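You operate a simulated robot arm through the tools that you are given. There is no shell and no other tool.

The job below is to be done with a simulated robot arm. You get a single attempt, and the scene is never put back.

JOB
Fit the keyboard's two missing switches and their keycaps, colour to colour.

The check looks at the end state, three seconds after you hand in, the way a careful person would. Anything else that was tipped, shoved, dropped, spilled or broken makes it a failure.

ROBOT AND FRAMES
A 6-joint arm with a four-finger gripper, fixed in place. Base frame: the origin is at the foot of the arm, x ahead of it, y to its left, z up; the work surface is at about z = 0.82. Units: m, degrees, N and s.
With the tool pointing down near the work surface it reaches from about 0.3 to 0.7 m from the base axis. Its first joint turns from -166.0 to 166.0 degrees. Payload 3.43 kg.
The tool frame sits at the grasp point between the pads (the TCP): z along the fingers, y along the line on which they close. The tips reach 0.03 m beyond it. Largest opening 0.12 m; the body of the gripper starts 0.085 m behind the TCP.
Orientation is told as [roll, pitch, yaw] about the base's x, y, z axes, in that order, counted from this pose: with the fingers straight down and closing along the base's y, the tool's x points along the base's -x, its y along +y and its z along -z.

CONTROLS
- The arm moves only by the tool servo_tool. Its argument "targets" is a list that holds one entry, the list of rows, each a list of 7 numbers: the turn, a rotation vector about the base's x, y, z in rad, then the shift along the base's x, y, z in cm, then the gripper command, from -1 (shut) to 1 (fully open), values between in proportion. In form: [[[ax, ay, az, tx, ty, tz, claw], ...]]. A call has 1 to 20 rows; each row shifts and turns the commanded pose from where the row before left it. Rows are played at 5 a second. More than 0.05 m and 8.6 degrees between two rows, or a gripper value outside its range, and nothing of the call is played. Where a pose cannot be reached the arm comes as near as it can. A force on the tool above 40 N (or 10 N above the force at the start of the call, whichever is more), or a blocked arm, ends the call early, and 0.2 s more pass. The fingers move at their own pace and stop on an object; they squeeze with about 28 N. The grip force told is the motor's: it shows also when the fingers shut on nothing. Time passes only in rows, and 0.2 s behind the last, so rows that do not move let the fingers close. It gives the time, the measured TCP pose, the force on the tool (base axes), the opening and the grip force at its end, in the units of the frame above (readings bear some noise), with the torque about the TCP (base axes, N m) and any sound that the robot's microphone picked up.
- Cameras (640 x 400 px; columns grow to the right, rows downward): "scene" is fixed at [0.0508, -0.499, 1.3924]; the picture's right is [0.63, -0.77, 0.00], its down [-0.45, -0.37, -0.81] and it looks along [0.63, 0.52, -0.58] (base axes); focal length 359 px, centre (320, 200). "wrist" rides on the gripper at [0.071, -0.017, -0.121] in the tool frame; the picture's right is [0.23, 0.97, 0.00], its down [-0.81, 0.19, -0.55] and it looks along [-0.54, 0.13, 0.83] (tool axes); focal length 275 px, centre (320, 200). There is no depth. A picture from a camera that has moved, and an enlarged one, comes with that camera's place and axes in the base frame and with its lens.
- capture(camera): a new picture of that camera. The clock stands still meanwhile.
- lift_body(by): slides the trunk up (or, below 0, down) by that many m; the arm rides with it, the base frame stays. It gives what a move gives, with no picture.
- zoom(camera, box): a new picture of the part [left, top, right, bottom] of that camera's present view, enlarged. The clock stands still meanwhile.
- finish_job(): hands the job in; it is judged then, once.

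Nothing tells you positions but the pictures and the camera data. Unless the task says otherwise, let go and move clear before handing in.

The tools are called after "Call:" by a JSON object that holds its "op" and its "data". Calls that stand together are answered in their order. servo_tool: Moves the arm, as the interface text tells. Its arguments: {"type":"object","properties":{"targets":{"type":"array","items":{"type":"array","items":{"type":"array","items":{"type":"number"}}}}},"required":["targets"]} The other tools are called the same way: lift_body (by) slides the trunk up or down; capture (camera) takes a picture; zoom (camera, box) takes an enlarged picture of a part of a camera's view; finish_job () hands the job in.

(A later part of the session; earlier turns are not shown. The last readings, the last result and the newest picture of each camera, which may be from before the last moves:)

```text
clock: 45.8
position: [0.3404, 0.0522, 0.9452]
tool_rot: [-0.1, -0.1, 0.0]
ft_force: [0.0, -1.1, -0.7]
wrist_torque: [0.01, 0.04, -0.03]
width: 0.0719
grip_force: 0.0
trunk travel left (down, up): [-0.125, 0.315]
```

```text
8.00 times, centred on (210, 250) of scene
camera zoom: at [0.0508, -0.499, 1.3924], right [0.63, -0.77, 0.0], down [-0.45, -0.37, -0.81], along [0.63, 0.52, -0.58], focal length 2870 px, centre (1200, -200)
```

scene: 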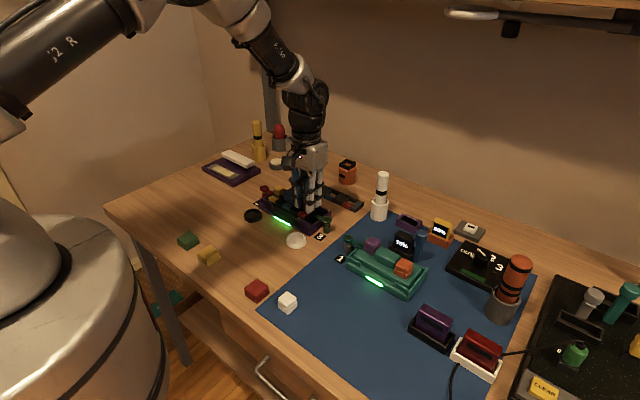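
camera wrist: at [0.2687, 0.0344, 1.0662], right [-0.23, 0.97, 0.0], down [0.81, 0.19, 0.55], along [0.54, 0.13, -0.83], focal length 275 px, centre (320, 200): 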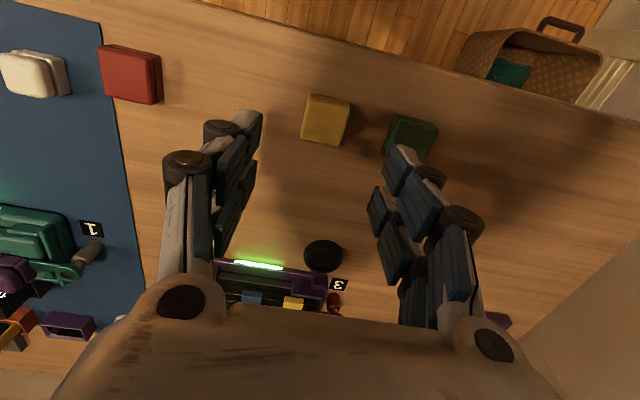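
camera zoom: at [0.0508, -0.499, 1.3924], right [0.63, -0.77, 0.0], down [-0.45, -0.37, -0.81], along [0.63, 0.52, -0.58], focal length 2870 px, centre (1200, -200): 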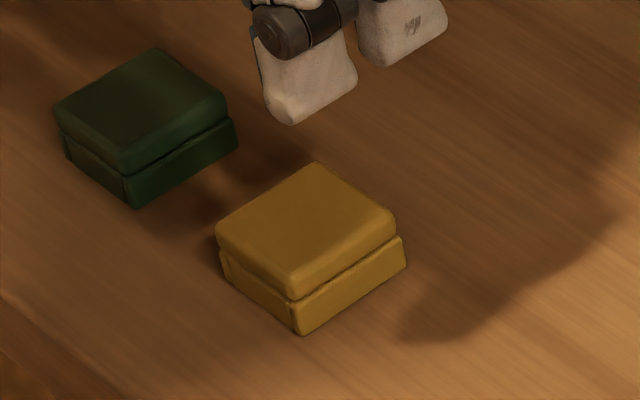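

The yellow cap is square to the base axes within about 1°, and centred 4.5 mm in +y from the TCP. I'll shift, narrow the opening, and descend around it.

Call:
{"op": "servo_tool", "data": {"targets": [[[0, 0, 0, 0, 0.45, 0, -0.067], [0, 0, 0, 0, 0, -3.0, -0.067], [0, 0, 0, 0, 0, -3.0, -0.067], [0, 0, 0, 0, 0, -2.0, -0.067], [0, 0, 0, 0, 0, 0, -0.067]]]}}

Call:
{"op": "capture", "data": {"camera": "wrist"}}

Call:
{"op": "zoom", "data": {"camera": "wrist", "box": [240, 110, 400, 210]}}

Call:
{"op": "zoom", "data": {"camera": "scene", "box": [170, 225, 250, 275]}}

```text
clock: 47.0
position: [0.3384, 0.0568, 0.8659]
tool_rot: [-0.1, 0.0, -0.1]
ft_force: [0.5, 1.0, 1.0]
wrist_torque: [0.01, -0.03, 0.0]
width: 0.0564
grip_force: 0.1
trunk travel left (down, up): [-0.125, 0.315]
```

```text
taken
camera wrist: at [0.2679, 0.0389, 0.9854], right [-0.23, 0.97, 0.0], down [0.81, 0.19, 0.55], along [0.54, 0.13, -0.83], focal length 275 px, centre (320, 200)
```

wrist: 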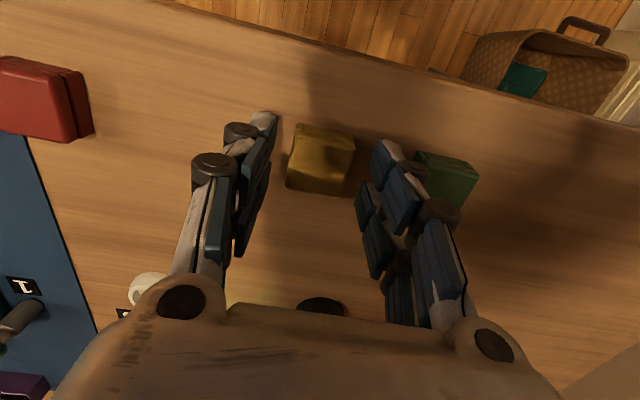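

```text
4.00 times, centred on (320, 160) of wrist
camera zoom: at [0.2679, 0.0389, 0.9854], right [-0.23, 0.97, 0.0], down [0.81, 0.19, 0.55], along [0.54, 0.13, -0.83], focal length 1101 px, centre (320, 360)
```

zoom: 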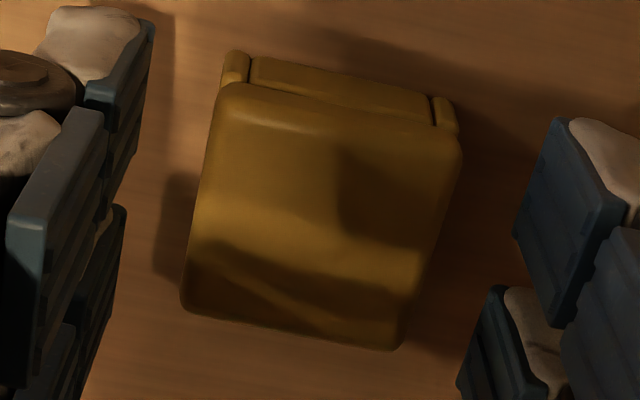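

```text
8.00 times, centred on (210, 250) of scene
camera zoom: at [0.0508, -0.499, 1.3924], right [0.63, -0.77, 0.0], down [-0.45, -0.37, -0.81], along [0.63, 0.52, -0.58], focal length 2870 px, centre (1200, -200)
```

zoom: 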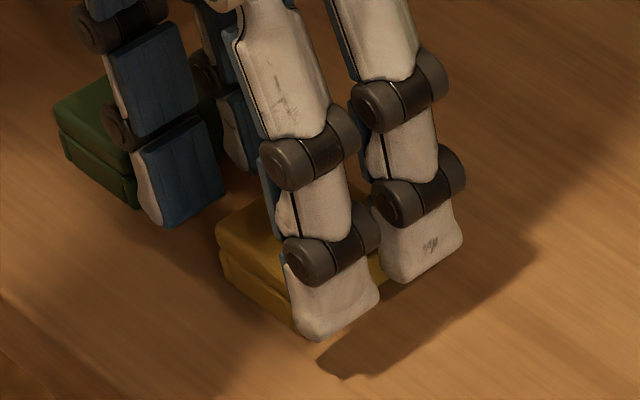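

Centred within 1 mm. I'll lower to just above the table and close on the cap.

Call:
{"op": "servo_tool", "data": {"targets": [[[0, 0, 0, 0, 0, -0.6, -0.067], [0, 0, 0, 0, 0, -0.4, -0.067], [0, 0, 0, 0, 0, 0, -0.067], [0, 0, 0, 0, 0, 0, -1], [0, 0, 0, 0, 0, 0, -1], [0, 0, 0, 0, 0, 0, -1], [0, 0, 0, 0, 0, 0, -1]]]}}

Call:
{"op": "zoom", "data": {"camera": "wrist", "box": [240, 110, 400, 210]}}

Call:
{"op": "zoom", "data": {"camera": "scene", "box": [170, 225, 250, 275]}}

```text
clock: 48.6
position: [0.3404, 0.0559, 0.8537]
tool_rot: [0.0, 0.0, 0.0]
ft_force: [0.1, 0.2, 0.4]
wrist_torque: [0.03, -0.03, -0.02]
width: 0.035
grip_force: 28.2
trunk travel left (down, up): [-0.125, 0.315]
```

```text
4.00 times, centred on (320, 160) of wrist
camera zoom: at [0.2689, 0.0392, 0.9746], right [-0.23, 0.97, 0.0], down [0.81, 0.19, 0.55], along [0.54, 0.13, -0.83], focal length 1101 px, centre (320, 360)
```

zoom: 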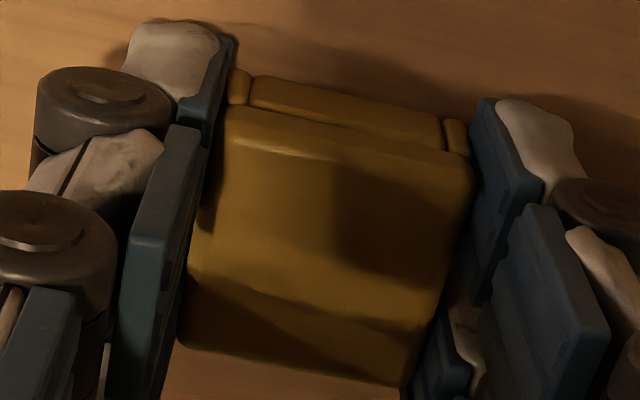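

```text
8.00 times, centred on (210, 250) of scene
camera zoom: at [0.0508, -0.499, 1.3924], right [0.63, -0.77, 0.0], down [-0.45, -0.37, -0.81], along [0.63, 0.52, -0.58], focal length 2870 px, centre (1200, -200)
```

zoom: 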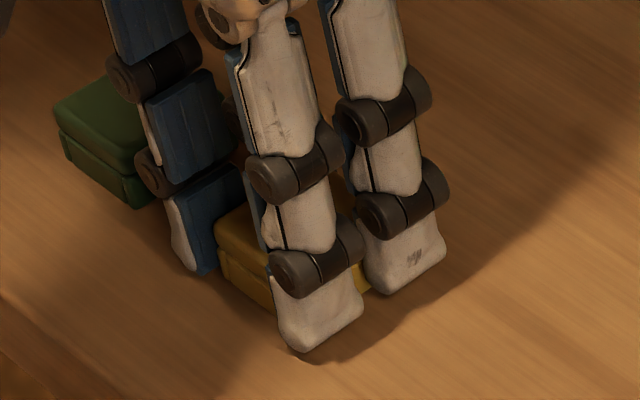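

Cap gripped at 35 mm. I'll lift it and carry it over the yellow switch stem at about [0.581, 0.069].

Call:
{"op": "servo_tool", "data": {"targets": [[[0, 0, 0, 0, 0, 0.6, -1], [0, 0, 0, 0, 0, 2.0, -1], [0, 0, 0, 0, 0, 4.0, -1], [0, 0, 0, 0, 0, 4.0, -1], [0, 0, 0, 4.0, 0.22, 0, -1], [0, 0, 0, 4.0, 0.22, 0, -1], [0, 0, 0, 4.0, 0.22, 0, -1], [0, 0, 0, 4.0, 0.22, 0, -1], [0, 0, 0, 4.0, 0.22, 0, -1], [0, 0, 0, 4.0, 0.22, 0, -1], [0, 0, 0, 0, 0, 0, -1]]]}}

Call:
{"op": "capture", "data": {"camera": "wrist"}}

Call:
{"op": "zoom", "data": {"camera": "wrist", "box": [240, 80, 400, 180]}}

Call:
{"op": "zoom", "data": {"camera": "scene", "box": [245, 155, 325, 205]}}

```text
clock: 51.0
position: [0.5765, 0.0699, 0.9599]
tool_rot: [0.0, 0.0, -0.1]
ft_force: [0.3, -0.4, -0.4]
wrist_torque: [-0.01, -0.01, 0.01]
width: 0.0349
grip_force: 27.8
trunk travel left (down, up): [-0.125, 0.315]
```

```text
taken
camera wrist: at [0.5058, 0.0511, 1.0805], right [-0.23, 0.97, 0.0], down [0.81, 0.19, 0.55], along [0.54, 0.13, -0.83], focal length 275 px, centre (320, 200)
```

wrist: 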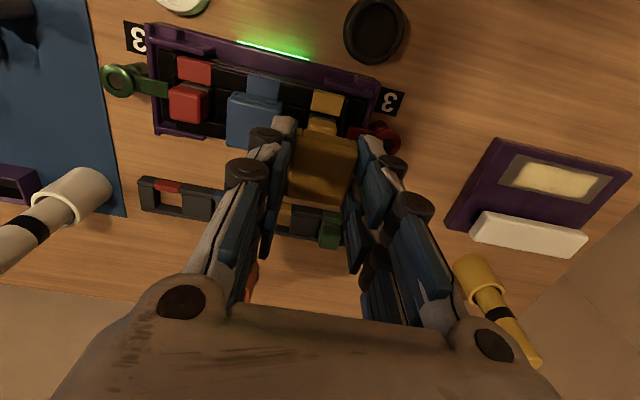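

```text
4.00 times, centred on (320, 130) of wrist
camera zoom: at [0.5058, 0.0511, 1.0805], right [-0.23, 0.97, 0.0], down [0.81, 0.19, 0.55], along [0.54, 0.13, -0.83], focal length 1101 px, centre (320, 480)
```

zoom: 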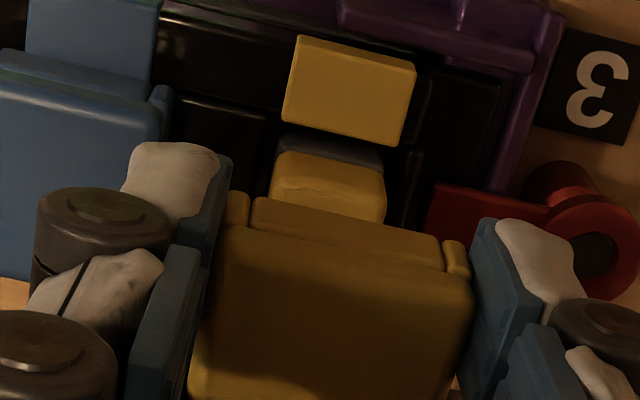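

```text
8.00 times, centred on (285, 180) of scene
camera zoom: at [0.0508, -0.499, 1.3924], right [0.63, -0.77, 0.0], down [-0.45, -0.37, -0.81], along [0.63, 0.52, -0.58], focal length 2870 px, centre (600, 360)
```

zoom: 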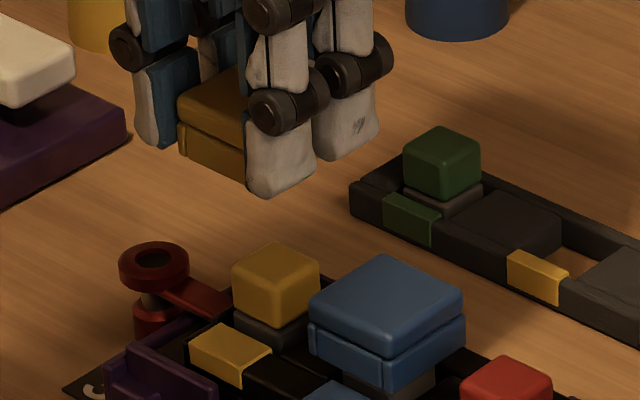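

Call:
{"op": "zoom", "data": {"camera": "wrist", "box": [256, 115, 384, 215]}}

```text
4.00 times, centred on (320, 165) of wrist
camera zoom: at [0.5058, 0.0511, 1.0805], right [-0.23, 0.97, 0.0], down [0.81, 0.19, 0.55], along [0.54, 0.13, -0.83], focal length 1101 px, centre (320, 340)
```

zoom: 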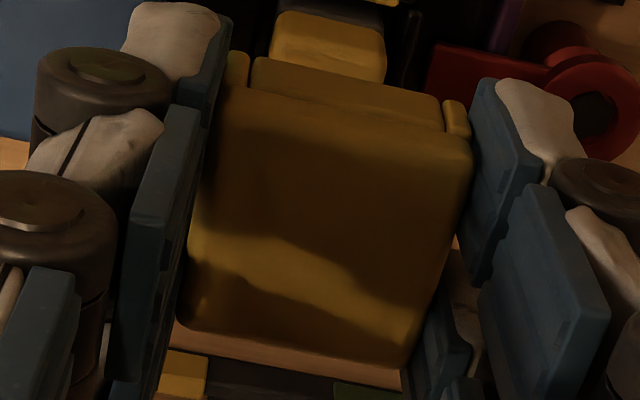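

Stem is 4 mm further in x and 1 mm in +y than the cap centre. I'll correct that and descend to just above the stem.

Call:
{"op": "servo_tool", "data": {"targets": [[[0, 0, 0, 0.42, 0.1, 0, -1], [0, 0, 0, 0, 0, -1.5, -1], [0, 0, 0, 0, 0, -1.5, -1], [0, 0, 0, 0, 0, -0.8, -1], [0, 0, 0, 0, 0, 0, -1]]]}}

Call:
{"op": "zoom", "data": {"camera": "wrist", "box": [240, 80, 400, 180]}}

Call:
{"op": "zoom", "data": {"camera": "scene", "box": [245, 160, 325, 210]}}

```text
clock: 52.2
position: [0.5841, 0.0715, 0.9235]
tool_rot: [0.0, -0.1, 0.0]
ft_force: [-0.6, -0.2, 0.3]
wrist_torque: [-0.01, -0.02, 0.01]
width: 0.0347
grip_force: 27.9
trunk travel left (down, up): [-0.125, 0.315]
```

```text
4.00 times, centred on (320, 130) of wrist
camera zoom: at [0.5127, 0.0539, 1.0433], right [-0.23, 0.97, 0.0], down [0.81, 0.19, 0.55], along [0.54, 0.13, -0.83], focal length 1101 px, centre (320, 480)
```

zoom: 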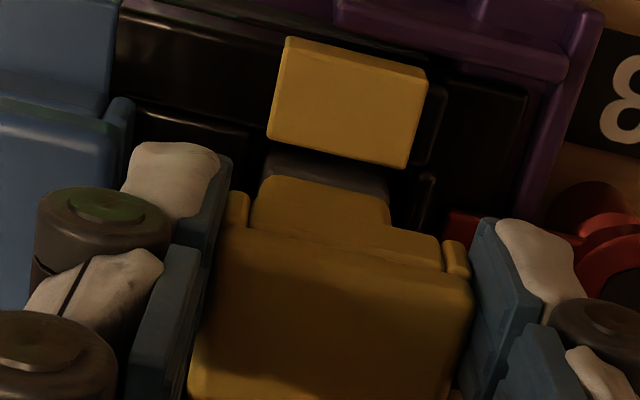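

```text
8.00 times, centred on (285, 185) of scene
camera zoom: at [0.0508, -0.499, 1.3924], right [0.63, -0.77, 0.0], down [-0.45, -0.37, -0.81], along [0.63, 0.52, -0.58], focal length 2870 px, centre (600, 320)
```

zoom: 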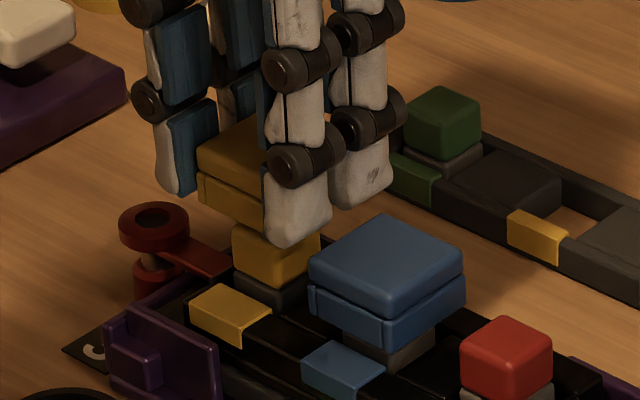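

The last reading hadn't settled after the fast transit. I'm now about 3 mm too far in x and 1.5 mm in y, so I'll correct that and re-measure after settling.

Call:
{"op": "servo_tool", "data": {"targets": [[[0, 0, 0, -0.28, -0.14, 0, -1], [0, 0, 0, 0, 0, 0, -1], [0, 0, 0, 0, 0, 0, -1]]]}}

Call:
{"op": "zoom", "data": {"camera": "wrist", "box": [240, 80, 400, 180]}}

Call:
{"op": "zoom", "data": {"camera": "scene", "box": [260, 170, 308, 200]}}

```text
clock: 53.0
position: [0.5802, 0.0704, 0.9231]
tool_rot: [0.0, 0.0, -0.1]
ft_force: [0.8, -0.7, -0.3]
wrist_torque: [-0.01, -0.01, -0.01]
width: 0.035
grip_force: 28.0
trunk travel left (down, up): [-0.125, 0.315]
```

```text
4.00 times, centred on (320, 130) of wrist
camera zoom: at [0.5094, 0.0521, 1.0428], right [-0.23, 0.97, 0.0], down [0.81, 0.19, 0.55], along [0.54, 0.13, -0.83], focal length 1101 px, centre (320, 480)
```

zoom: 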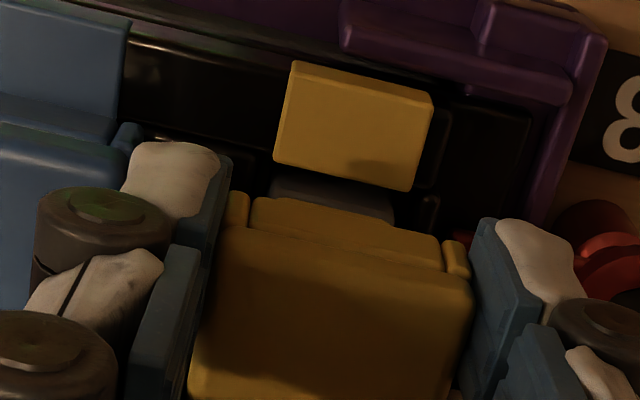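

```text
13.33 times, centred on (284, 185) of scene
camera zoom: at [0.0508, -0.499, 1.3924], right [0.63, -0.77, 0.0], down [-0.45, -0.37, -0.81], along [0.63, 0.52, -0.58], focal length 4783 px, centre (800, 400)
```

zoom: 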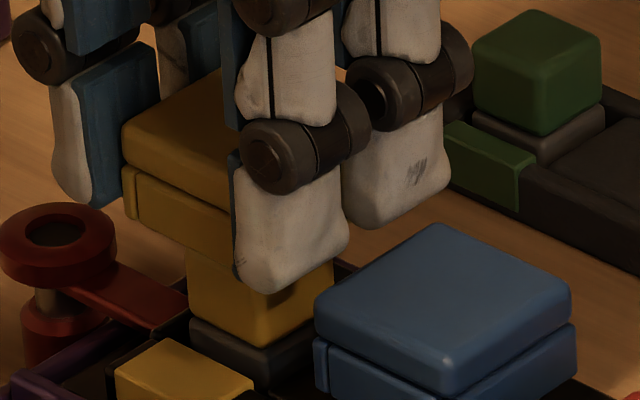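

Alignment is now within half a millimetre in both axes, and the scene view agrees. Lowering onto the stem gently.

Call:
{"op": "servo_tool", "data": {"targets": [[[0, 0, 0, 0, 0, -0.4, -1], [0, 0, 0, 0, 0, -0.3, -1], [0, 0, 0, 0, 0, -0.1, -1], [0, 0, 0, 0, 0, 0, -1]]]}}

Call:
{"op": "servo_tool", "data": {"targets": [[[0, 0, 0, 0, 0, -0.1, -1], [0, 0, 0, 0, 0, -0.1, -1], [0, 0, 0, 0, 0, 0, -1]]]}}

```text
clock: 54.0
position: [0.5807, 0.0689, 0.9154]
tool_rot: [0.0, 0.0, 0.0]
ft_force: [0.7, 0.2, 0.8]
wrist_torque: [-0.02, 0.0, 0.0]
width: 0.035
grip_force: 27.4
trunk travel left (down, up): [-0.125, 0.315]
```

```text
clock: 54.8
position: [0.5805, 0.0696, 0.9111]
tool_rot: [0.0, 0.1, 0.0]
ft_force: [-1.0, 0.4, 0.7]
wrist_torque: [-0.03, 0.03, 0.03]
width: 0.0352
grip_force: 28.5
trunk travel left (down, up): [-0.125, 0.315]
```

No contact force at a height where the cap rim is already below the stem top, so the stem is entering the cavity. Continuing.

Call:
{"op": "servo_tool", "data": {"targets": [[[0, 0, 0, 0, 0, -0.1, -1], [0, 0, 0, 0, 0, -0.1, -1], [0, 0, 0, 0, 0, -0.1, -1], [0, 0, 0, 0, 0, 0, -1]]]}}

Call:
{"op": "servo_tool", "data": {"targets": [[[0, 0, 0, 0, 0, -0.1, -1], [0, 0, 0, 0, 0, -0.1, -1], [0, 0, 0, 0, 0, 0, -1]]]}}

Call:
{"op": "zoom", "data": {"camera": "scene", "box": [260, 170, 308, 200]}}

```text
clock: 55.8
position: [0.5807, 0.0677, 0.9094]
tool_rot: [0.0, -0.1, 0.0]
ft_force: [0.0, 0.5, -0.7]
wrist_torque: [0.0, 0.03, -0.02]
width: 0.0351
grip_force: 28.1
trunk travel left (down, up): [-0.125, 0.315]
```

```text
clock: 56.6
position: [0.5816, 0.0697, 0.908]
tool_rot: [0.0, 0.1, 0.0]
ft_force: [-0.4, 0.1, 0.3]
wrist_torque: [-0.01, 0.01, -0.02]
width: 0.035
grip_force: 28.6
trunk travel left (down, up): [-0.125, 0.315]
```

```text
13.33 times, centred on (284, 185) of scene
camera zoom: at [0.0508, -0.499, 1.3924], right [0.63, -0.77, 0.0], down [-0.45, -0.37, -0.81], along [0.63, 0.52, -0.58], focal length 4783 px, centre (800, 400)
```

zoom: 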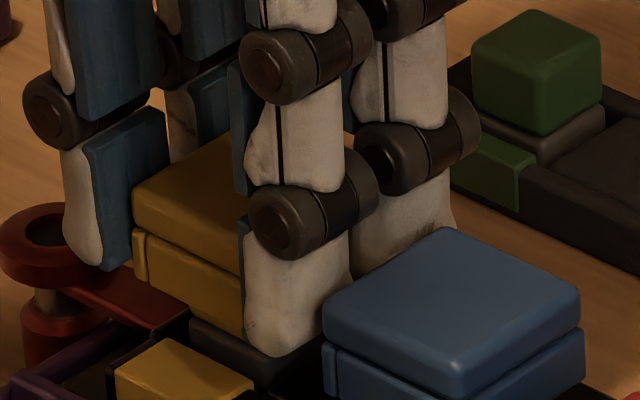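

The stem is now hidden inside the cap, but the neighbouring blue cap looks shifted slightly in the image. I'll inspect that before going on.

Call:
{"op": "zoom", "data": {"camera": "scene", "box": [276, 182, 308, 202]}}

Call:
{"op": "zoom", "data": {"camera": "wrist", "box": [192, 60, 352, 160]}}

Call:
{"op": "zoom", "data": {"camera": "wrist", "box": [160, 70, 400, 220]}}

```text
16.00 times, centred on (292, 192) of scene
camera zoom: at [0.0508, -0.499, 1.3924], right [0.63, -0.77, 0.0], down [-0.45, -0.37, -0.81], along [0.63, 0.52, -0.58], focal length 5739 px, centre (768, 328)
```

zoom: 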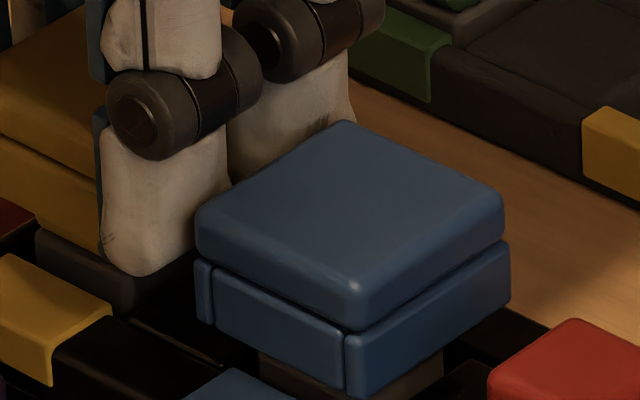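

```text
4.00 times, centred on (272, 110) of wrist
camera zoom: at [0.5102, 0.0519, 1.0281], right [-0.23, 0.97, 0.0], down [0.81, 0.19, 0.55], along [0.54, 0.13, -0.83], focal length 1101 px, centre (512, 560)
```

zoom: 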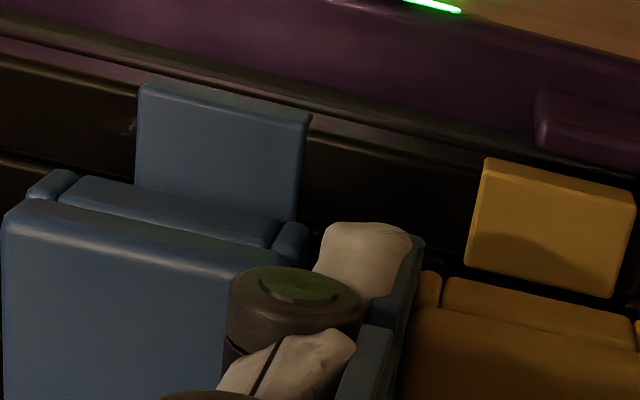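

```text
2.67 times, centred on (280, 145) of wrist
camera zoom: at [0.5102, 0.0519, 1.0281], right [-0.23, 0.97, 0.0], down [0.81, 0.19, 0.55], along [0.54, 0.13, -0.83], focal length 734 px, centre (427, 347)
```

zoom: 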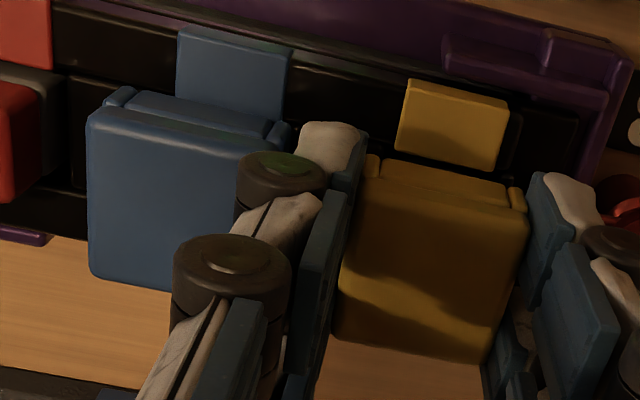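

The fingers are thicker than the spec says, and the inner one has nudged the blue cap about 2 mm in −y. It's still upright and seated. I'll finish seating yellow first, then release so that the inner finger doesn't push blue any further.

Call:
{"op": "servo_tool", "data": {"targets": [[[0, 0, 0, 0, 0, -0.1, -1], [0, 0, 0, 0, 0, 0, -1]]]}}

Call:
{"op": "servo_tool", "data": {"targets": [[[0, 0, 0, 0, 0, -0.1, -1], [0, 0, 0, 0, 0, 0, -1]]]}}

```text
clock: 57.2
position: [0.5825, 0.0698, 0.9077]
tool_rot: [-0.1, 0.0, 0.0]
ft_force: [0.6, -0.1, 0.3]
wrist_torque: [-0.01, -0.02, 0.0]
width: 0.035
grip_force: 28.1
trunk travel left (down, up): [-0.125, 0.315]
```

```text
clock: 57.8
position: [0.5805, 0.0695, 0.904]
tool_rot: [0.1, -0.1, 0.0]
ft_force: [0.0, 0.8, -0.3]
wrist_torque: [0.04, 0.02, -0.03]
width: 0.0349
grip_force: 27.8
trunk travel left (down, up): [-0.125, 0.315]
```

Call:
{"op": "servo_tool", "data": {"targets": [[[0, 0, 0, 0, 0, -0.1, -1], [0, 0, 0, 0, 0, 0, -1]]]}}

Call:
{"op": "servo_tool", "data": {"targets": [[[0, 0, 0, 0, 0, -0.1, -1], [0, 0, 0, 0, 0, 0, -1]]]}}

Call:
{"op": "zoom", "data": {"camera": "scene", "box": [260, 175, 308, 205]}}

```text
clock: 58.4
position: [0.5819, 0.0687, 0.9048]
tool_rot: [0.0, 0.0, 0.0]
ft_force: [-0.7, -0.4, 1.7]
wrist_torque: [-0.03, 0.03, -0.02]
width: 0.0348
grip_force: 28.0
trunk travel left (down, up): [-0.125, 0.315]
```

```text
clock: 59.0
position: [0.5806, 0.0694, 0.9051]
tool_rot: [0.0, -0.2, 0.0]
ft_force: [0.4, 0.3, 8.7]
wrist_torque: [-0.01, 0.01, 0.01]
width: 0.035
grip_force: 27.3
trunk travel left (down, up): [-0.125, 0.315]
```

```text
13.33 times, centred on (284, 190) of scene
camera zoom: at [0.0508, -0.499, 1.3924], right [0.63, -0.77, 0.0], down [-0.45, -0.37, -0.81], along [0.63, 0.52, -0.58], focal length 4783 px, centre (800, 333)
```

zoom: 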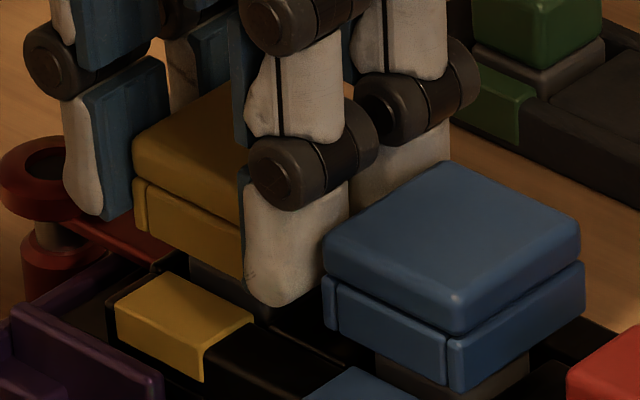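

Contact at 8.7 N, with the cap bottom level with the blue cap's. I'll press slightly more to check it is fully home.

Call:
{"op": "servo_tool", "data": {"targets": [[[0, 0, 0, 0, 0, -0.1, -1], [0, 0, 0, 0, 0, 0, -1]]]}}

Call:
{"op": "servo_tool", "data": {"targets": [[[0, 0, 0, 0, 0, -0.1, -1], [0, 0, 0, 0, 0, 0, -1]]]}}

```text
clock: 59.6
position: [0.5805, 0.0684, 0.9039]
tool_rot: [0.0, -0.2, 0.1]
ft_force: [1.1, 0.7, 17.7]
wrist_torque: [-0.02, -0.03, 0.02]
width: 0.0349
grip_force: 28.6
trunk travel left (down, up): [-0.125, 0.315]
```

```text
clock: 60.2
position: [0.5815, 0.0695, 0.9033]
tool_rot: [0.1, -0.2, 0.0]
ft_force: [0.9, 0.0, 22.0]
wrist_torque: [0.0, -0.01, -0.01]
width: 0.035
grip_force: 28.1
trunk travel left (down, up): [-0.125, 0.315]
```

Fully home at 22 N with no further travel. I'll relieve the pressure, open by about 1.5 mm per side while drifting +1 mm in y so the inner finger stays put, and rise slowly.

Call:
{"op": "servo_tool", "data": {"targets": [[[0, 0, 0, 0, 0, 0.2, -1], [0, 0, 0, 0, 0, 0, -1], [0, 0, 0, 0, 0.05, 0, -0.38], [0, 0, 0, 0, 0.05, 0, -0.37], [0, 0, 0, 0, 0, 0, -0.37], [0, 0, 0, 0, 0, 0.3, -0.37], [0, 0, 0, 0, 0, 0, -0.37]]]}}

Call:
{"op": "zoom", "data": {"camera": "scene", "box": [260, 175, 308, 205]}}

Call:
{"op": "zoom", "data": {"camera": "wrist", "box": [192, 80, 400, 210]}}

```text
clock: 61.8
position: [0.5807, 0.0698, 0.9051]
tool_rot: [0.0, 0.0, 0.0]
ft_force: [0.9, 0.2, 0.2]
wrist_torque: [0.02, -0.01, 0.0]
width: 0.0377
grip_force: 0.1
trunk travel left (down, up): [-0.125, 0.315]
```

```text
13.33 times, centred on (284, 190) of scene
camera zoom: at [0.0508, -0.499, 1.3924], right [0.63, -0.77, 0.0], down [-0.45, -0.37, -0.81], along [0.63, 0.52, -0.58], focal length 4783 px, centre (800, 333)
```

zoom: 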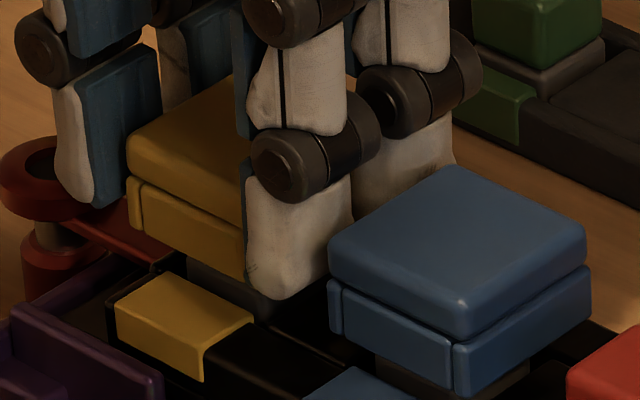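

```text
3.08 times, centred on (296, 145) of wrist
camera zoom: at [0.5105, 0.0532, 1.0258], right [-0.23, 0.97, 0.0], down [0.81, 0.19, 0.55], along [0.54, 0.13, -0.83], focal length 847 px, centre (394, 369)
```

zoom: 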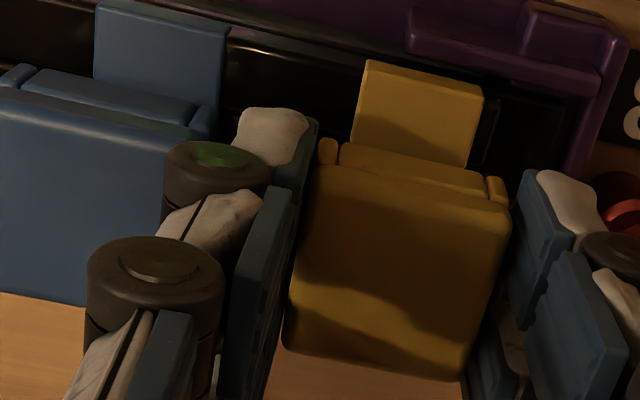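

Cap released and standing free on the stem. Rising clear slowly to inspect both caps.

Call:
{"op": "servo_tool", "data": {"targets": [[[0, 0, 0, 0, 0, 0.5, -0.37], [0, 0, 0, 0, 0, 0.5, -0.37], [0, 0, 0, 0, 0, 1.0, -0.37], [0, 0, 0, 0, 0, 2.0, -0.37], [0, 0, 0, 0, 0, 3.0, -0.37], [0, 0, 0, 0, 0, 0, -0.37]]]}}

Call:
{"op": "zoom", "data": {"camera": "scene", "box": [258, 172, 338, 222]}}

Call:
{"op": "zoom", "data": {"camera": "wrist", "box": [140, 20, 380, 170]}}

Call:
{"op": "zoom", "data": {"camera": "scene", "box": [276, 182, 308, 202]}}

```text
clock: 63.2
position: [0.5826, 0.0698, 0.9774]
tool_rot: [0.0, -0.1, 0.0]
ft_force: [0.7, 0.1, -0.5]
wrist_torque: [-0.01, 0.02, -0.04]
width: 0.0377
grip_force: 0.0
trunk travel left (down, up): [-0.125, 0.315]
```

```text
8.00 times, centred on (298, 197) of scene
camera zoom: at [0.0508, -0.499, 1.3924], right [0.63, -0.77, 0.0], down [-0.45, -0.37, -0.81], along [0.63, 0.52, -0.58], focal length 2870 px, centre (496, 224)
```

zoom: 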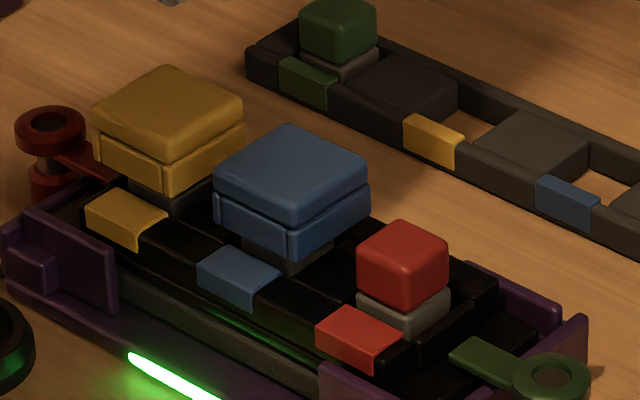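

```text
2.67 times, centred on (260, 95) of wrist
camera zoom: at [0.5119, 0.0532, 1.0974], right [-0.23, 0.97, 0.0], down [0.81, 0.19, 0.55], along [0.54, 0.13, -0.83], focal length 734 px, centre (480, 480)
```

zoom: 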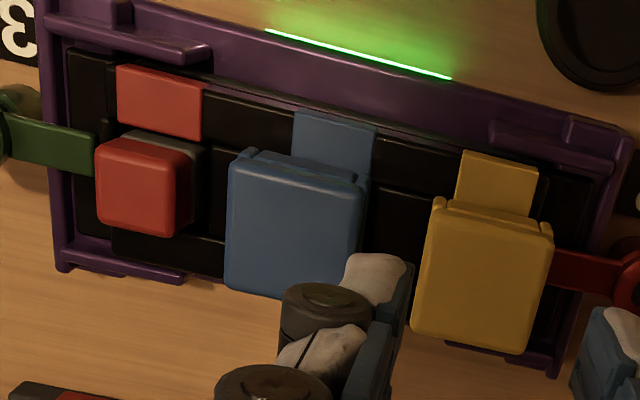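

```text
16.00 times, centred on (292, 192) of scene
camera zoom: at [0.0508, -0.499, 1.3924], right [0.63, -0.77, 0.0], down [-0.45, -0.37, -0.81], along [0.63, 0.52, -0.58], focal length 5739 px, centre (768, 328)
```

zoom: 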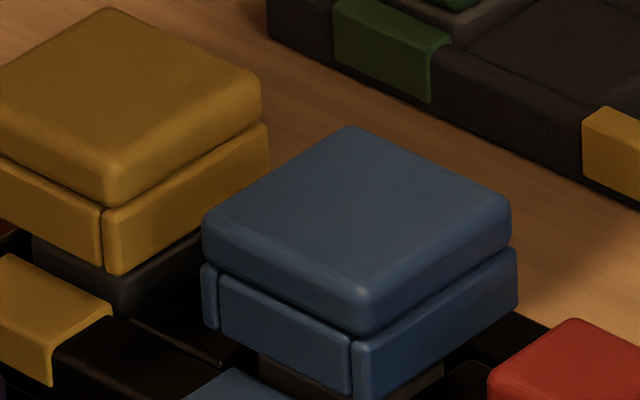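

Yellow is done and sits well. The blue cap was slid about 3.6 mm in −y, so I'll put it back. For that and for the red cap I'll turn the gripper 90° so the fingers close along x, clear of the neighbours.

Call:
{"op": "servo_tool", "data": {"targets": [[[0, 0, 0, 0, 0, 3.0, -0.1], [0, 0, 0.143, 0, -0.5, 0, -0.1], [0, 0, 0.143, 0, -0.5, 0, -0.1], [0, 0, 0.143, 0, -0.5, 0, -0.1], [0, 0, 0.143, 0, -0.5, 0, -0.1], [0, 0, 0.143, 0, -0.5, 0, -0.1], [0, 0, 0.143, 0, -0.5, 0, -0.1], [0, 0, 0.143, 0, -0.5, 0, -0.1], [0, 0, 0.143, 0, -0.5, 0, -0.1], [0, 0, 0.143, 0, -0.5, 0, -0.1], [0, 0, 0.143, 0, -0.5, 0, -0.1], [0, 0, 0.141, 0, -0.3, 0, -0.1], [0, 0, 0, 0, 0, 0, -0.1]]]}}

Call:
{"op": "capture", "data": {"camera": "wrist"}}

Call:
{"op": "capture", "data": {"camera": "scene"}}

```text
clock: 66.0
position: [0.581, 0.0175, 1.0062]
tool_rot: [0.0, 0.0, 90.1]
ft_force: [0.6, -1.2, -0.4]
wrist_torque: [-0.01, 0.02, 0.01]
width: 0.0541
grip_force: 0.1
trunk travel left (down, up): [-0.125, 0.315]
```

```text
taken
camera wrist: at [0.5981, -0.0551, 1.127], right [-0.97, -0.23, 0.0], down [-0.19, 0.81, 0.55], along [-0.13, 0.54, -0.83], focal length 275 px, centre (320, 200)
```

wrist: 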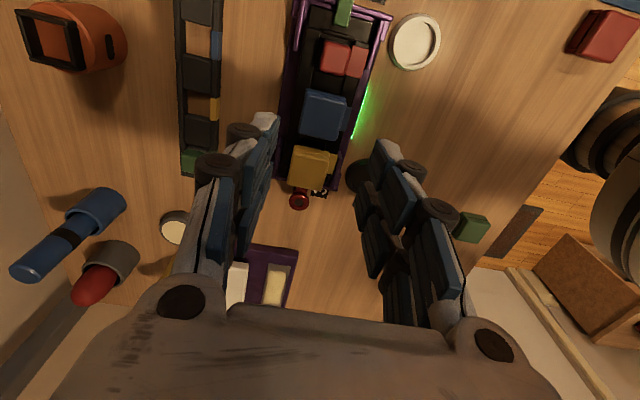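

```text
taken
```

scene: 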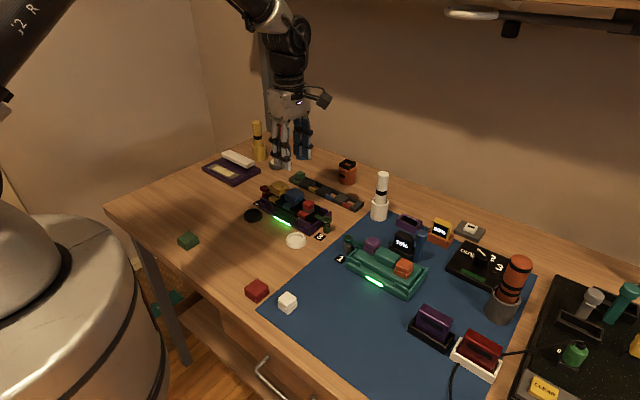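

Call:
{"op": "servo_tool", "data": {"targets": [[[0, 0, 0, 0, 0, -2.0, -0.1], [0, 0, 0, 0, 0, -2.0, -0.1], [0, 0, 0, 0, 0, -1.0, -0.1], [0, 0, 0, 0, 0, 0, -0.1]]]}}

Call:
{"op": "zoom", "data": {"camera": "wrist", "box": [224, 60, 416, 180]}}

Call:
{"op": "capture", "data": {"camera": "wrist"}}

```text
clock: 67.0
position: [0.5816, 0.0174, 0.9559]
tool_rot: [0.0, 0.1, 89.9]
ft_force: [0.6, 0.3, 0.4]
wrist_torque: [-0.04, -0.01, -0.01]
width: 0.0539
grip_force: 0.1
trunk travel left (down, up): [-0.125, 0.315]
```

```text
3.33 times, centred on (320, 120) of wrist
camera zoom: at [0.5986, -0.0549, 1.0761], right [-0.97, -0.23, 0.0], down [-0.19, 0.81, 0.55], along [-0.13, 0.54, -0.83], focal length 918 px, centre (320, 467)
```

zoom: 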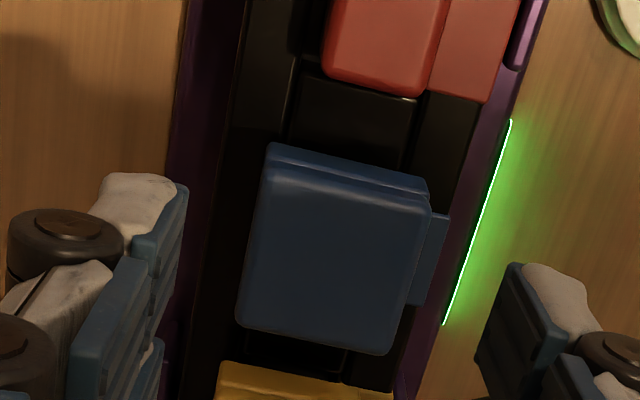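

```text
taken
camera wrist: at [0.5986, -0.0549, 1.0761], right [-0.97, -0.23, 0.0], down [-0.19, 0.81, 0.55], along [-0.13, 0.54, -0.83], focal length 275 px, centre (320, 200)
```

wrist: 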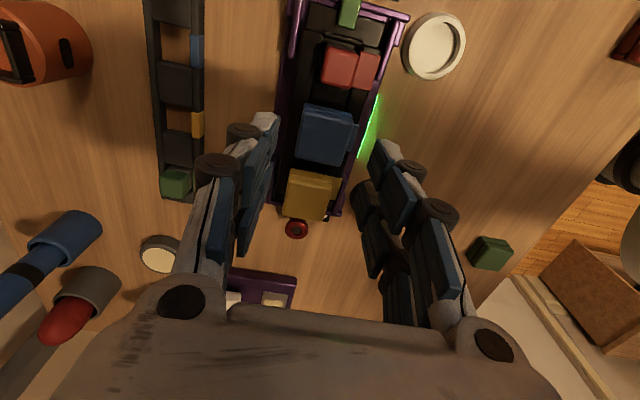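

The blue cap's centre is about 1.7 mm in −x and 2.2 mm in −y from the TCP. I'll descend around it with the fingers fore and aft.

Call:
{"op": "servo_tool", "data": {"targets": [[[0, 0, 0, -0.13, -0.2, 0, -0.1], [0, 0, 0, 0, 0, -2.0, -0.1], [0, 0, 0, 0, 0, -1.5, -0.1], [0, 0, 0, 0, 0, -1.0, -0.1], [0, 0, 0, 0, 0, 0, -0.1], [0, 0, 0, 0, 0, 0, -0.1]]]}}

Call:
{"op": "zoom", "data": {"camera": "wrist", "box": [224, 80, 416, 200]}}

Call:
{"op": "zoom", "data": {"camera": "scene", "box": [258, 172, 338, 222]}}

```text
clock: 68.4
position: [0.5801, 0.0159, 0.9121]
tool_rot: [0.0, 0.0, 89.9]
ft_force: [-0.4, -1.1, -0.3]
wrist_torque: [0.03, 0.0, -0.01]
width: 0.054
grip_force: 0.1
trunk travel left (down, up): [-0.125, 0.315]
```

```text
3.33 times, centred on (320, 140) of wrist
camera zoom: at [0.5971, -0.0568, 1.0326], right [-0.97, -0.23, 0.0], down [-0.19, 0.81, 0.55], along [-0.13, 0.54, -0.83], focal length 918 px, centre (320, 400)
```

zoom: 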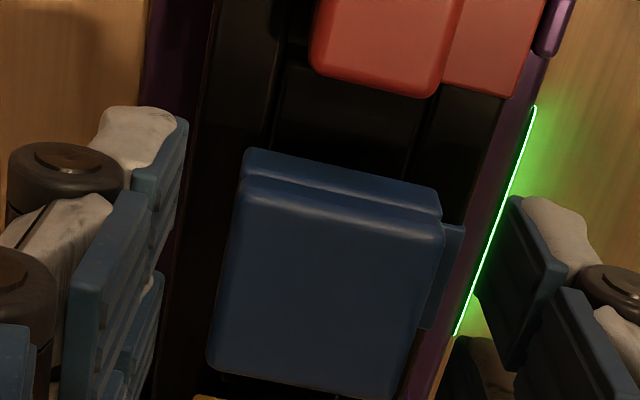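

```text
8.00 times, centred on (298, 197) of scene
camera zoom: at [0.0508, -0.499, 1.3924], right [0.63, -0.77, 0.0], down [-0.45, -0.37, -0.81], along [0.63, 0.52, -0.58], focal length 2870 px, centre (496, 224)
```

zoom: 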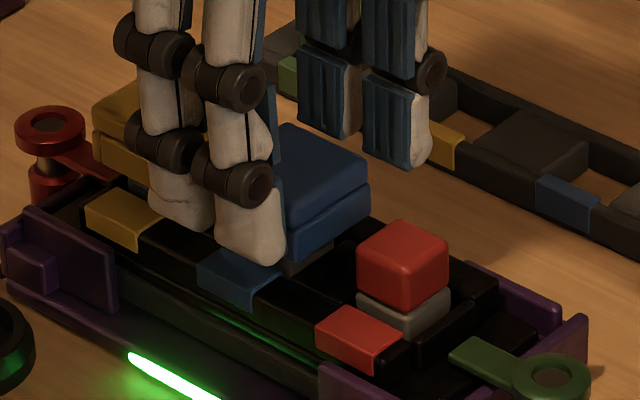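

Centred on the blue cap. I'll close, slide it +3.5 mm in y to its original place, release, and rise.

Call:
{"op": "servo_tool", "data": {"targets": [[[0, 0, 0, 0, 0, 0, -1], [0, 0, 0, 0, 0, 0, -1], [0, 0, 0, 0, 0, 0, -1], [0, 0, 0, 0, 0, 0, -1]]]}}

Call:
{"op": "servo_tool", "data": {"targets": [[[0, 0, 0, 0, 0.15, 0, -1], [0, 0, 0, 0, 0.2, 0, -1], [0, 0, 0, 0, 0, 0, -1], [0, 0, 0, 0, 0, 0, -1]]]}}

Call:
{"op": "zoom", "data": {"camera": "scene", "box": [276, 182, 308, 202]}}

```text
clock: 69.4
position: [0.5796, 0.0146, 0.9118]
tool_rot: [0.0, -0.1, 90.0]
ft_force: [0.2, -0.4, 0.3]
wrist_torque: [0.03, 0.01, -0.03]
width: 0.0347
grip_force: 27.9
trunk travel left (down, up): [-0.125, 0.315]
```

```text
clock: 70.4
position: [0.5793, 0.0182, 0.9122]
tool_rot: [-0.1, 0.0, 90.0]
ft_force: [0.5, -0.8, 4.9]
wrist_torque: [-0.06, -0.02, -0.01]
width: 0.035
grip_force: 28.2
trunk travel left (down, up): [-0.125, 0.315]
```

```text
16.00 times, centred on (292, 192) of scene
camera zoom: at [0.0508, -0.499, 1.3924], right [0.63, -0.77, 0.0], down [-0.45, -0.37, -0.81], along [0.63, 0.52, -0.58], focal length 5739 px, centre (768, 328)
```

zoom: 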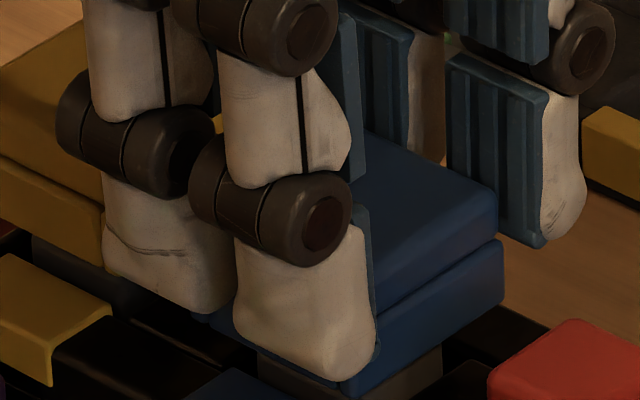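

Call:
{"op": "servo_tool", "data": {"targets": [[[0, 0, 0, 0, 0.1, 0, -1], [0, 0, 0, 0, 0, 0, -1], [0, 0, 0, 0, 0, 0, -0.3], [0, 0, 0, 0, 0, 0, -0.1], [0, 0, 0, 0, 0, 1.0, -0.1], [0, 0, 0, 0, 0, 2.0, -0.1], [0, 0, 0, 0, 0, 3.0, -0.1], [0, 0, 0, 0, 0, 0, -0.1]]]}}

Call:
{"op": "zoom", "data": {"camera": "scene", "box": [276, 182, 308, 202]}}

Call:
{"op": "zoom", "data": {"camera": "wrist", "box": [224, 60, 416, 180]}}

Call:
{"op": "zoom", "data": {"camera": "scene", "box": [258, 172, 338, 222]}}

```text
clock: 72.2
position: [0.579, 0.0188, 0.9718]
tool_rot: [0.0, 0.0, 90.0]
ft_force: [0.2, -0.2, 0.6]
wrist_torque: [0.0, -0.02, -0.02]
width: 0.0538
grip_force: 0.0
trunk travel left (down, up): [-0.125, 0.315]
```

```text
16.00 times, centred on (292, 192) of scene
camera zoom: at [0.0508, -0.499, 1.3924], right [0.63, -0.77, 0.0], down [-0.45, -0.37, -0.81], along [0.63, 0.52, -0.58], focal length 5739 px, centre (768, 328)
```

zoom: 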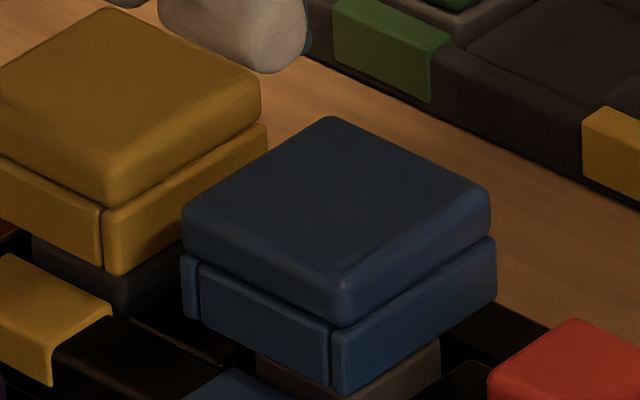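

```text
3.33 times, centred on (320, 120) of wrist
camera zoom: at [0.5969, -0.0525, 1.0914], right [-0.97, -0.23, 0.0], down [-0.19, 0.81, 0.55], along [-0.13, 0.54, -0.83], focal length 918 px, centre (320, 467)
```

zoom: 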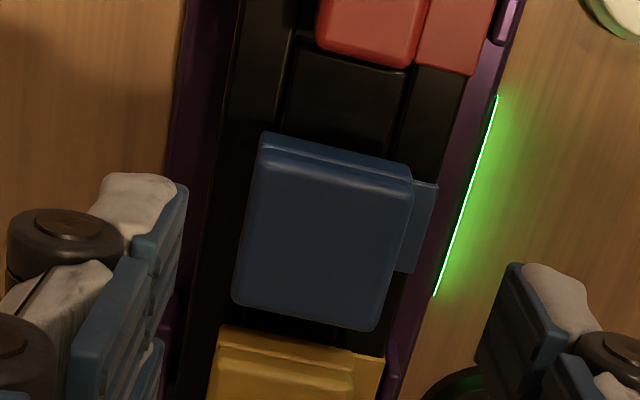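

```text
8.00 times, centred on (298, 197) of scene
camera zoom: at [0.0508, -0.499, 1.3924], right [0.63, -0.77, 0.0], down [-0.45, -0.37, -0.81], along [0.63, 0.52, -0.58], focal length 2870 px, centre (496, 224)
```

zoom: 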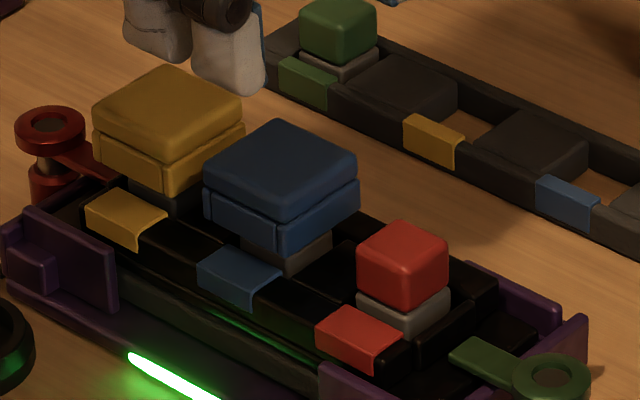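

The blue cap is back at its original position within a fraction of a millimetre, and yellow is undisturbed. Now the red cap at about [0.340, −0.099], keeping this fore-aft finger orientation.

Call:
{"op": "servo_tool", "data": {"targets": [[[0, 0, 0, -3.41, -1.69, 0, -0.1], [0, 0, 0, -3.41, -1.69, 0, -0.1], [0, 0, 0, -3.41, -1.69, 0, 0.1], [0, 0, 0, -3.41, -1.69, 0, 0.1], [0, 0, 0, -3.41, -1.69, 0, 0.1], [0, 0, 0, -3.41, -1.69, 0, 0.1], [0, 0, 0, -3.41, -1.69, 0, 0.1], [0, 0, 0, 0, 0, -2.5, 0.1], [0, 0, 0, 0, 0, 0, 0.1], [0, 0, 0, 0, 0, 0, 0.1]]]}}

Call:
{"op": "capture", "data": {"camera": "wrist"}}

Call:
{"op": "zoom", "data": {"camera": "wrist", "box": [224, 60, 416, 180]}}

Call:
{"op": "zoom", "data": {"camera": "scene", "box": [220, 260, 316, 320]}}

```text
clock: 74.4
position: [0.343, -0.0947, 0.9446]
tool_rot: [-0.1, 0.0, 90.0]
ft_force: [-0.2, 1.0, -0.3]
wrist_torque: [-0.02, -0.05, 0.01]
width: 0.066
grip_force: 0.0
trunk travel left (down, up): [-0.125, 0.315]
```

```text
taken
camera wrist: at [0.3602, -0.1674, 1.0654], right [-0.97, -0.23, 0.0], down [-0.19, 0.81, 0.55], along [-0.13, 0.54, -0.83], focal length 275 px, centre (320, 200)
```

wrist: 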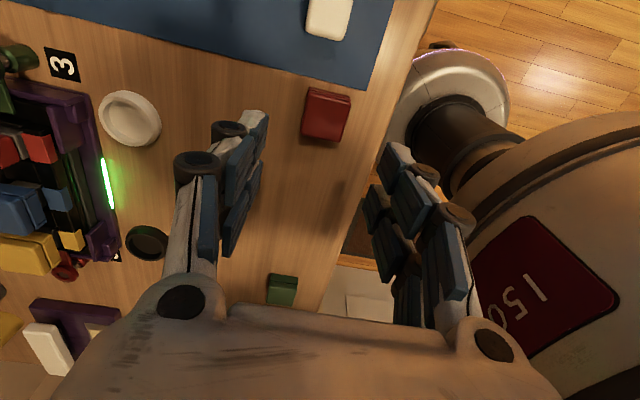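

```text
3.33 times, centred on (320, 120) of wrist
camera zoom: at [0.3602, -0.1674, 1.0654], right [-0.97, -0.23, 0.0], down [-0.19, 0.81, 0.55], along [-0.13, 0.54, -0.83], focal length 918 px, centre (320, 467)
```

zoom: 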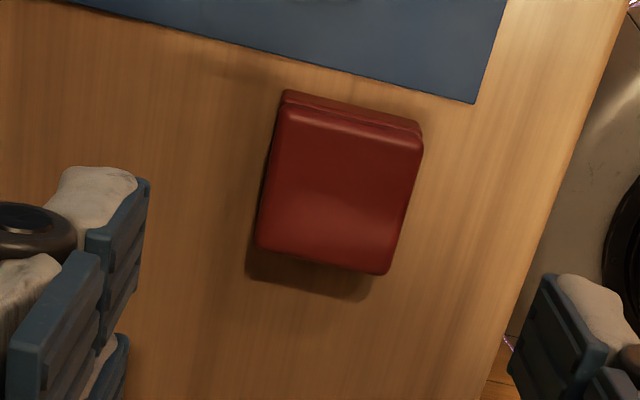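

```text
6.67 times, centred on (268, 290) of scene
camera zoom: at [0.0508, -0.499, 1.3924], right [0.63, -0.77, 0.0], down [-0.45, -0.37, -0.81], along [0.63, 0.52, -0.58], focal length 2391 px, centre (667, -400)
```

zoom: 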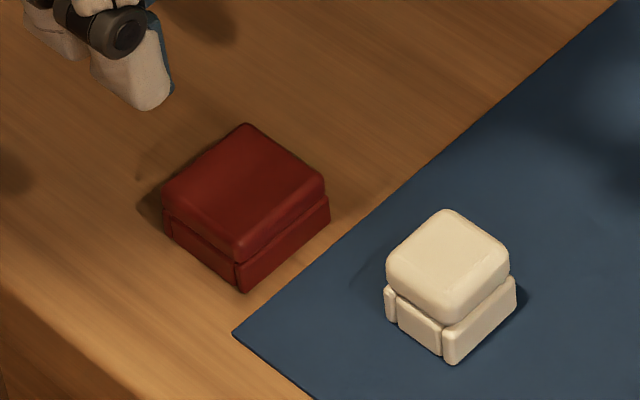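

The red cap is square to the axes and centred 3.1 mm in −x and 4.4 mm in −y from the TCP. Correcting and descending around it.

Call:
{"op": "servo_tool", "data": {"targets": [[[0, 0, 0, -0.31, -0.44, 0, 0.0], [0, 0, 0, 0, 0, -3.0, -0.05], [0, 0, 0, 0, 0, -3.0, -0.05], [0, 0, 0, 0, 0, -1.8, -0.05], [0, 0, 0, 0, 0, 0, -0.05], [0, 0, 0, 0, 0, 0, -0.05]]]}}

Call:
{"op": "zoom", "data": {"camera": "wrist", "box": [240, 110, 400, 210]}}

Call:
{"op": "zoom", "data": {"camera": "scene", "box": [220, 260, 316, 320]}}

```text
clock: 75.8
position: [0.3372, -0.1033, 0.8683]
tool_rot: [0.1, 0.0, 90.1]
ft_force: [0.0, -0.2, 0.7]
wrist_torque: [0.0, 0.0, 0.01]
width: 0.057
grip_force: 0.1
trunk travel left (down, up): [-0.125, 0.315]
```

```text
4.00 times, centred on (320, 160) of wrist
camera zoom: at [0.3548, -0.1751, 0.9891], right [-0.97, -0.23, 0.0], down [-0.19, 0.81, 0.55], along [-0.13, 0.54, -0.83], focal length 1101 px, centre (320, 360)
```

zoom: 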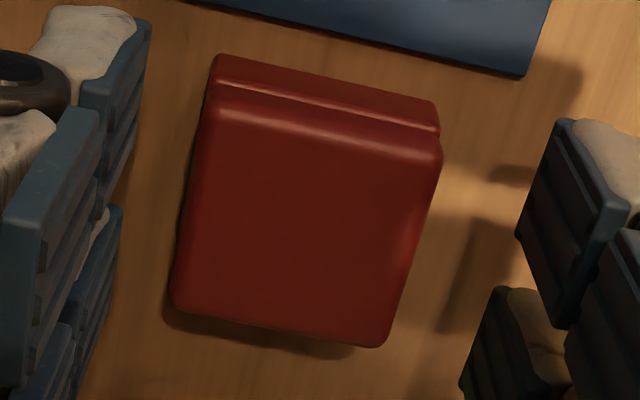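

```text
6.67 times, centred on (268, 290) of scene
camera zoom: at [0.0508, -0.499, 1.3924], right [0.63, -0.77, 0.0], down [-0.45, -0.37, -0.81], along [0.63, 0.52, -0.58], focal length 2391 px, centre (667, -400)
```

zoom: 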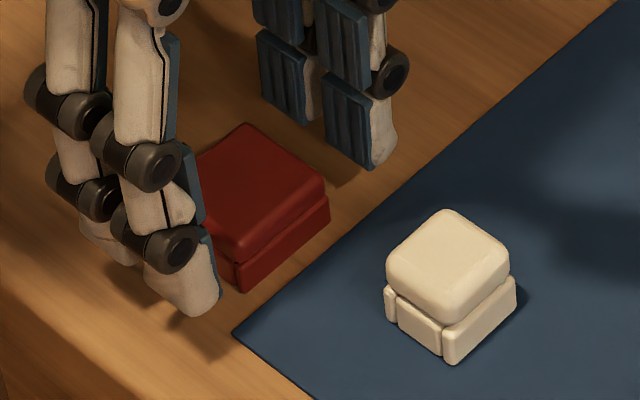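

Call:
{"op": "servo_tool", "data": {"targets": [[[0, 0, 0, 0.22, 0.25, 0, -0.05], [0, 0, 0, 0, 0, -0.6, -0.05], [0, 0, 0, 0, 0, 0, -0.05], [0, 0, 0, 0, 0, 0, -0.05]]]}}

Call:
{"op": "zoom", "data": {"camera": "wrist", "box": [240, 110, 400, 210]}}

```text
clock: 76.8
position: [0.3396, -0.0993, 0.8624]
tool_rot: [0.0, 0.0, 90.1]
ft_force: [1.4, -0.4, -0.2]
wrist_torque: [0.0, -0.01, 0.0]
width: 0.0571
grip_force: 0.1
trunk travel left (down, up): [-0.125, 0.315]
```

```text
4.00 times, centred on (320, 160) of wrist
camera zoom: at [0.3569, -0.1719, 0.9828], right [-0.97, -0.23, 0.0], down [-0.19, 0.81, 0.55], along [-0.13, 0.54, -0.83], focal length 1101 px, centre (320, 360)
```

zoom: 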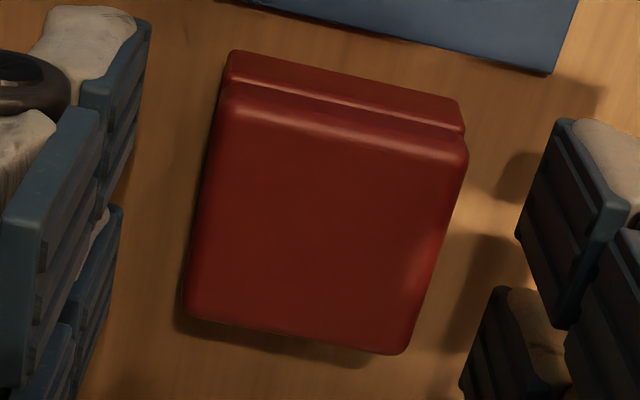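

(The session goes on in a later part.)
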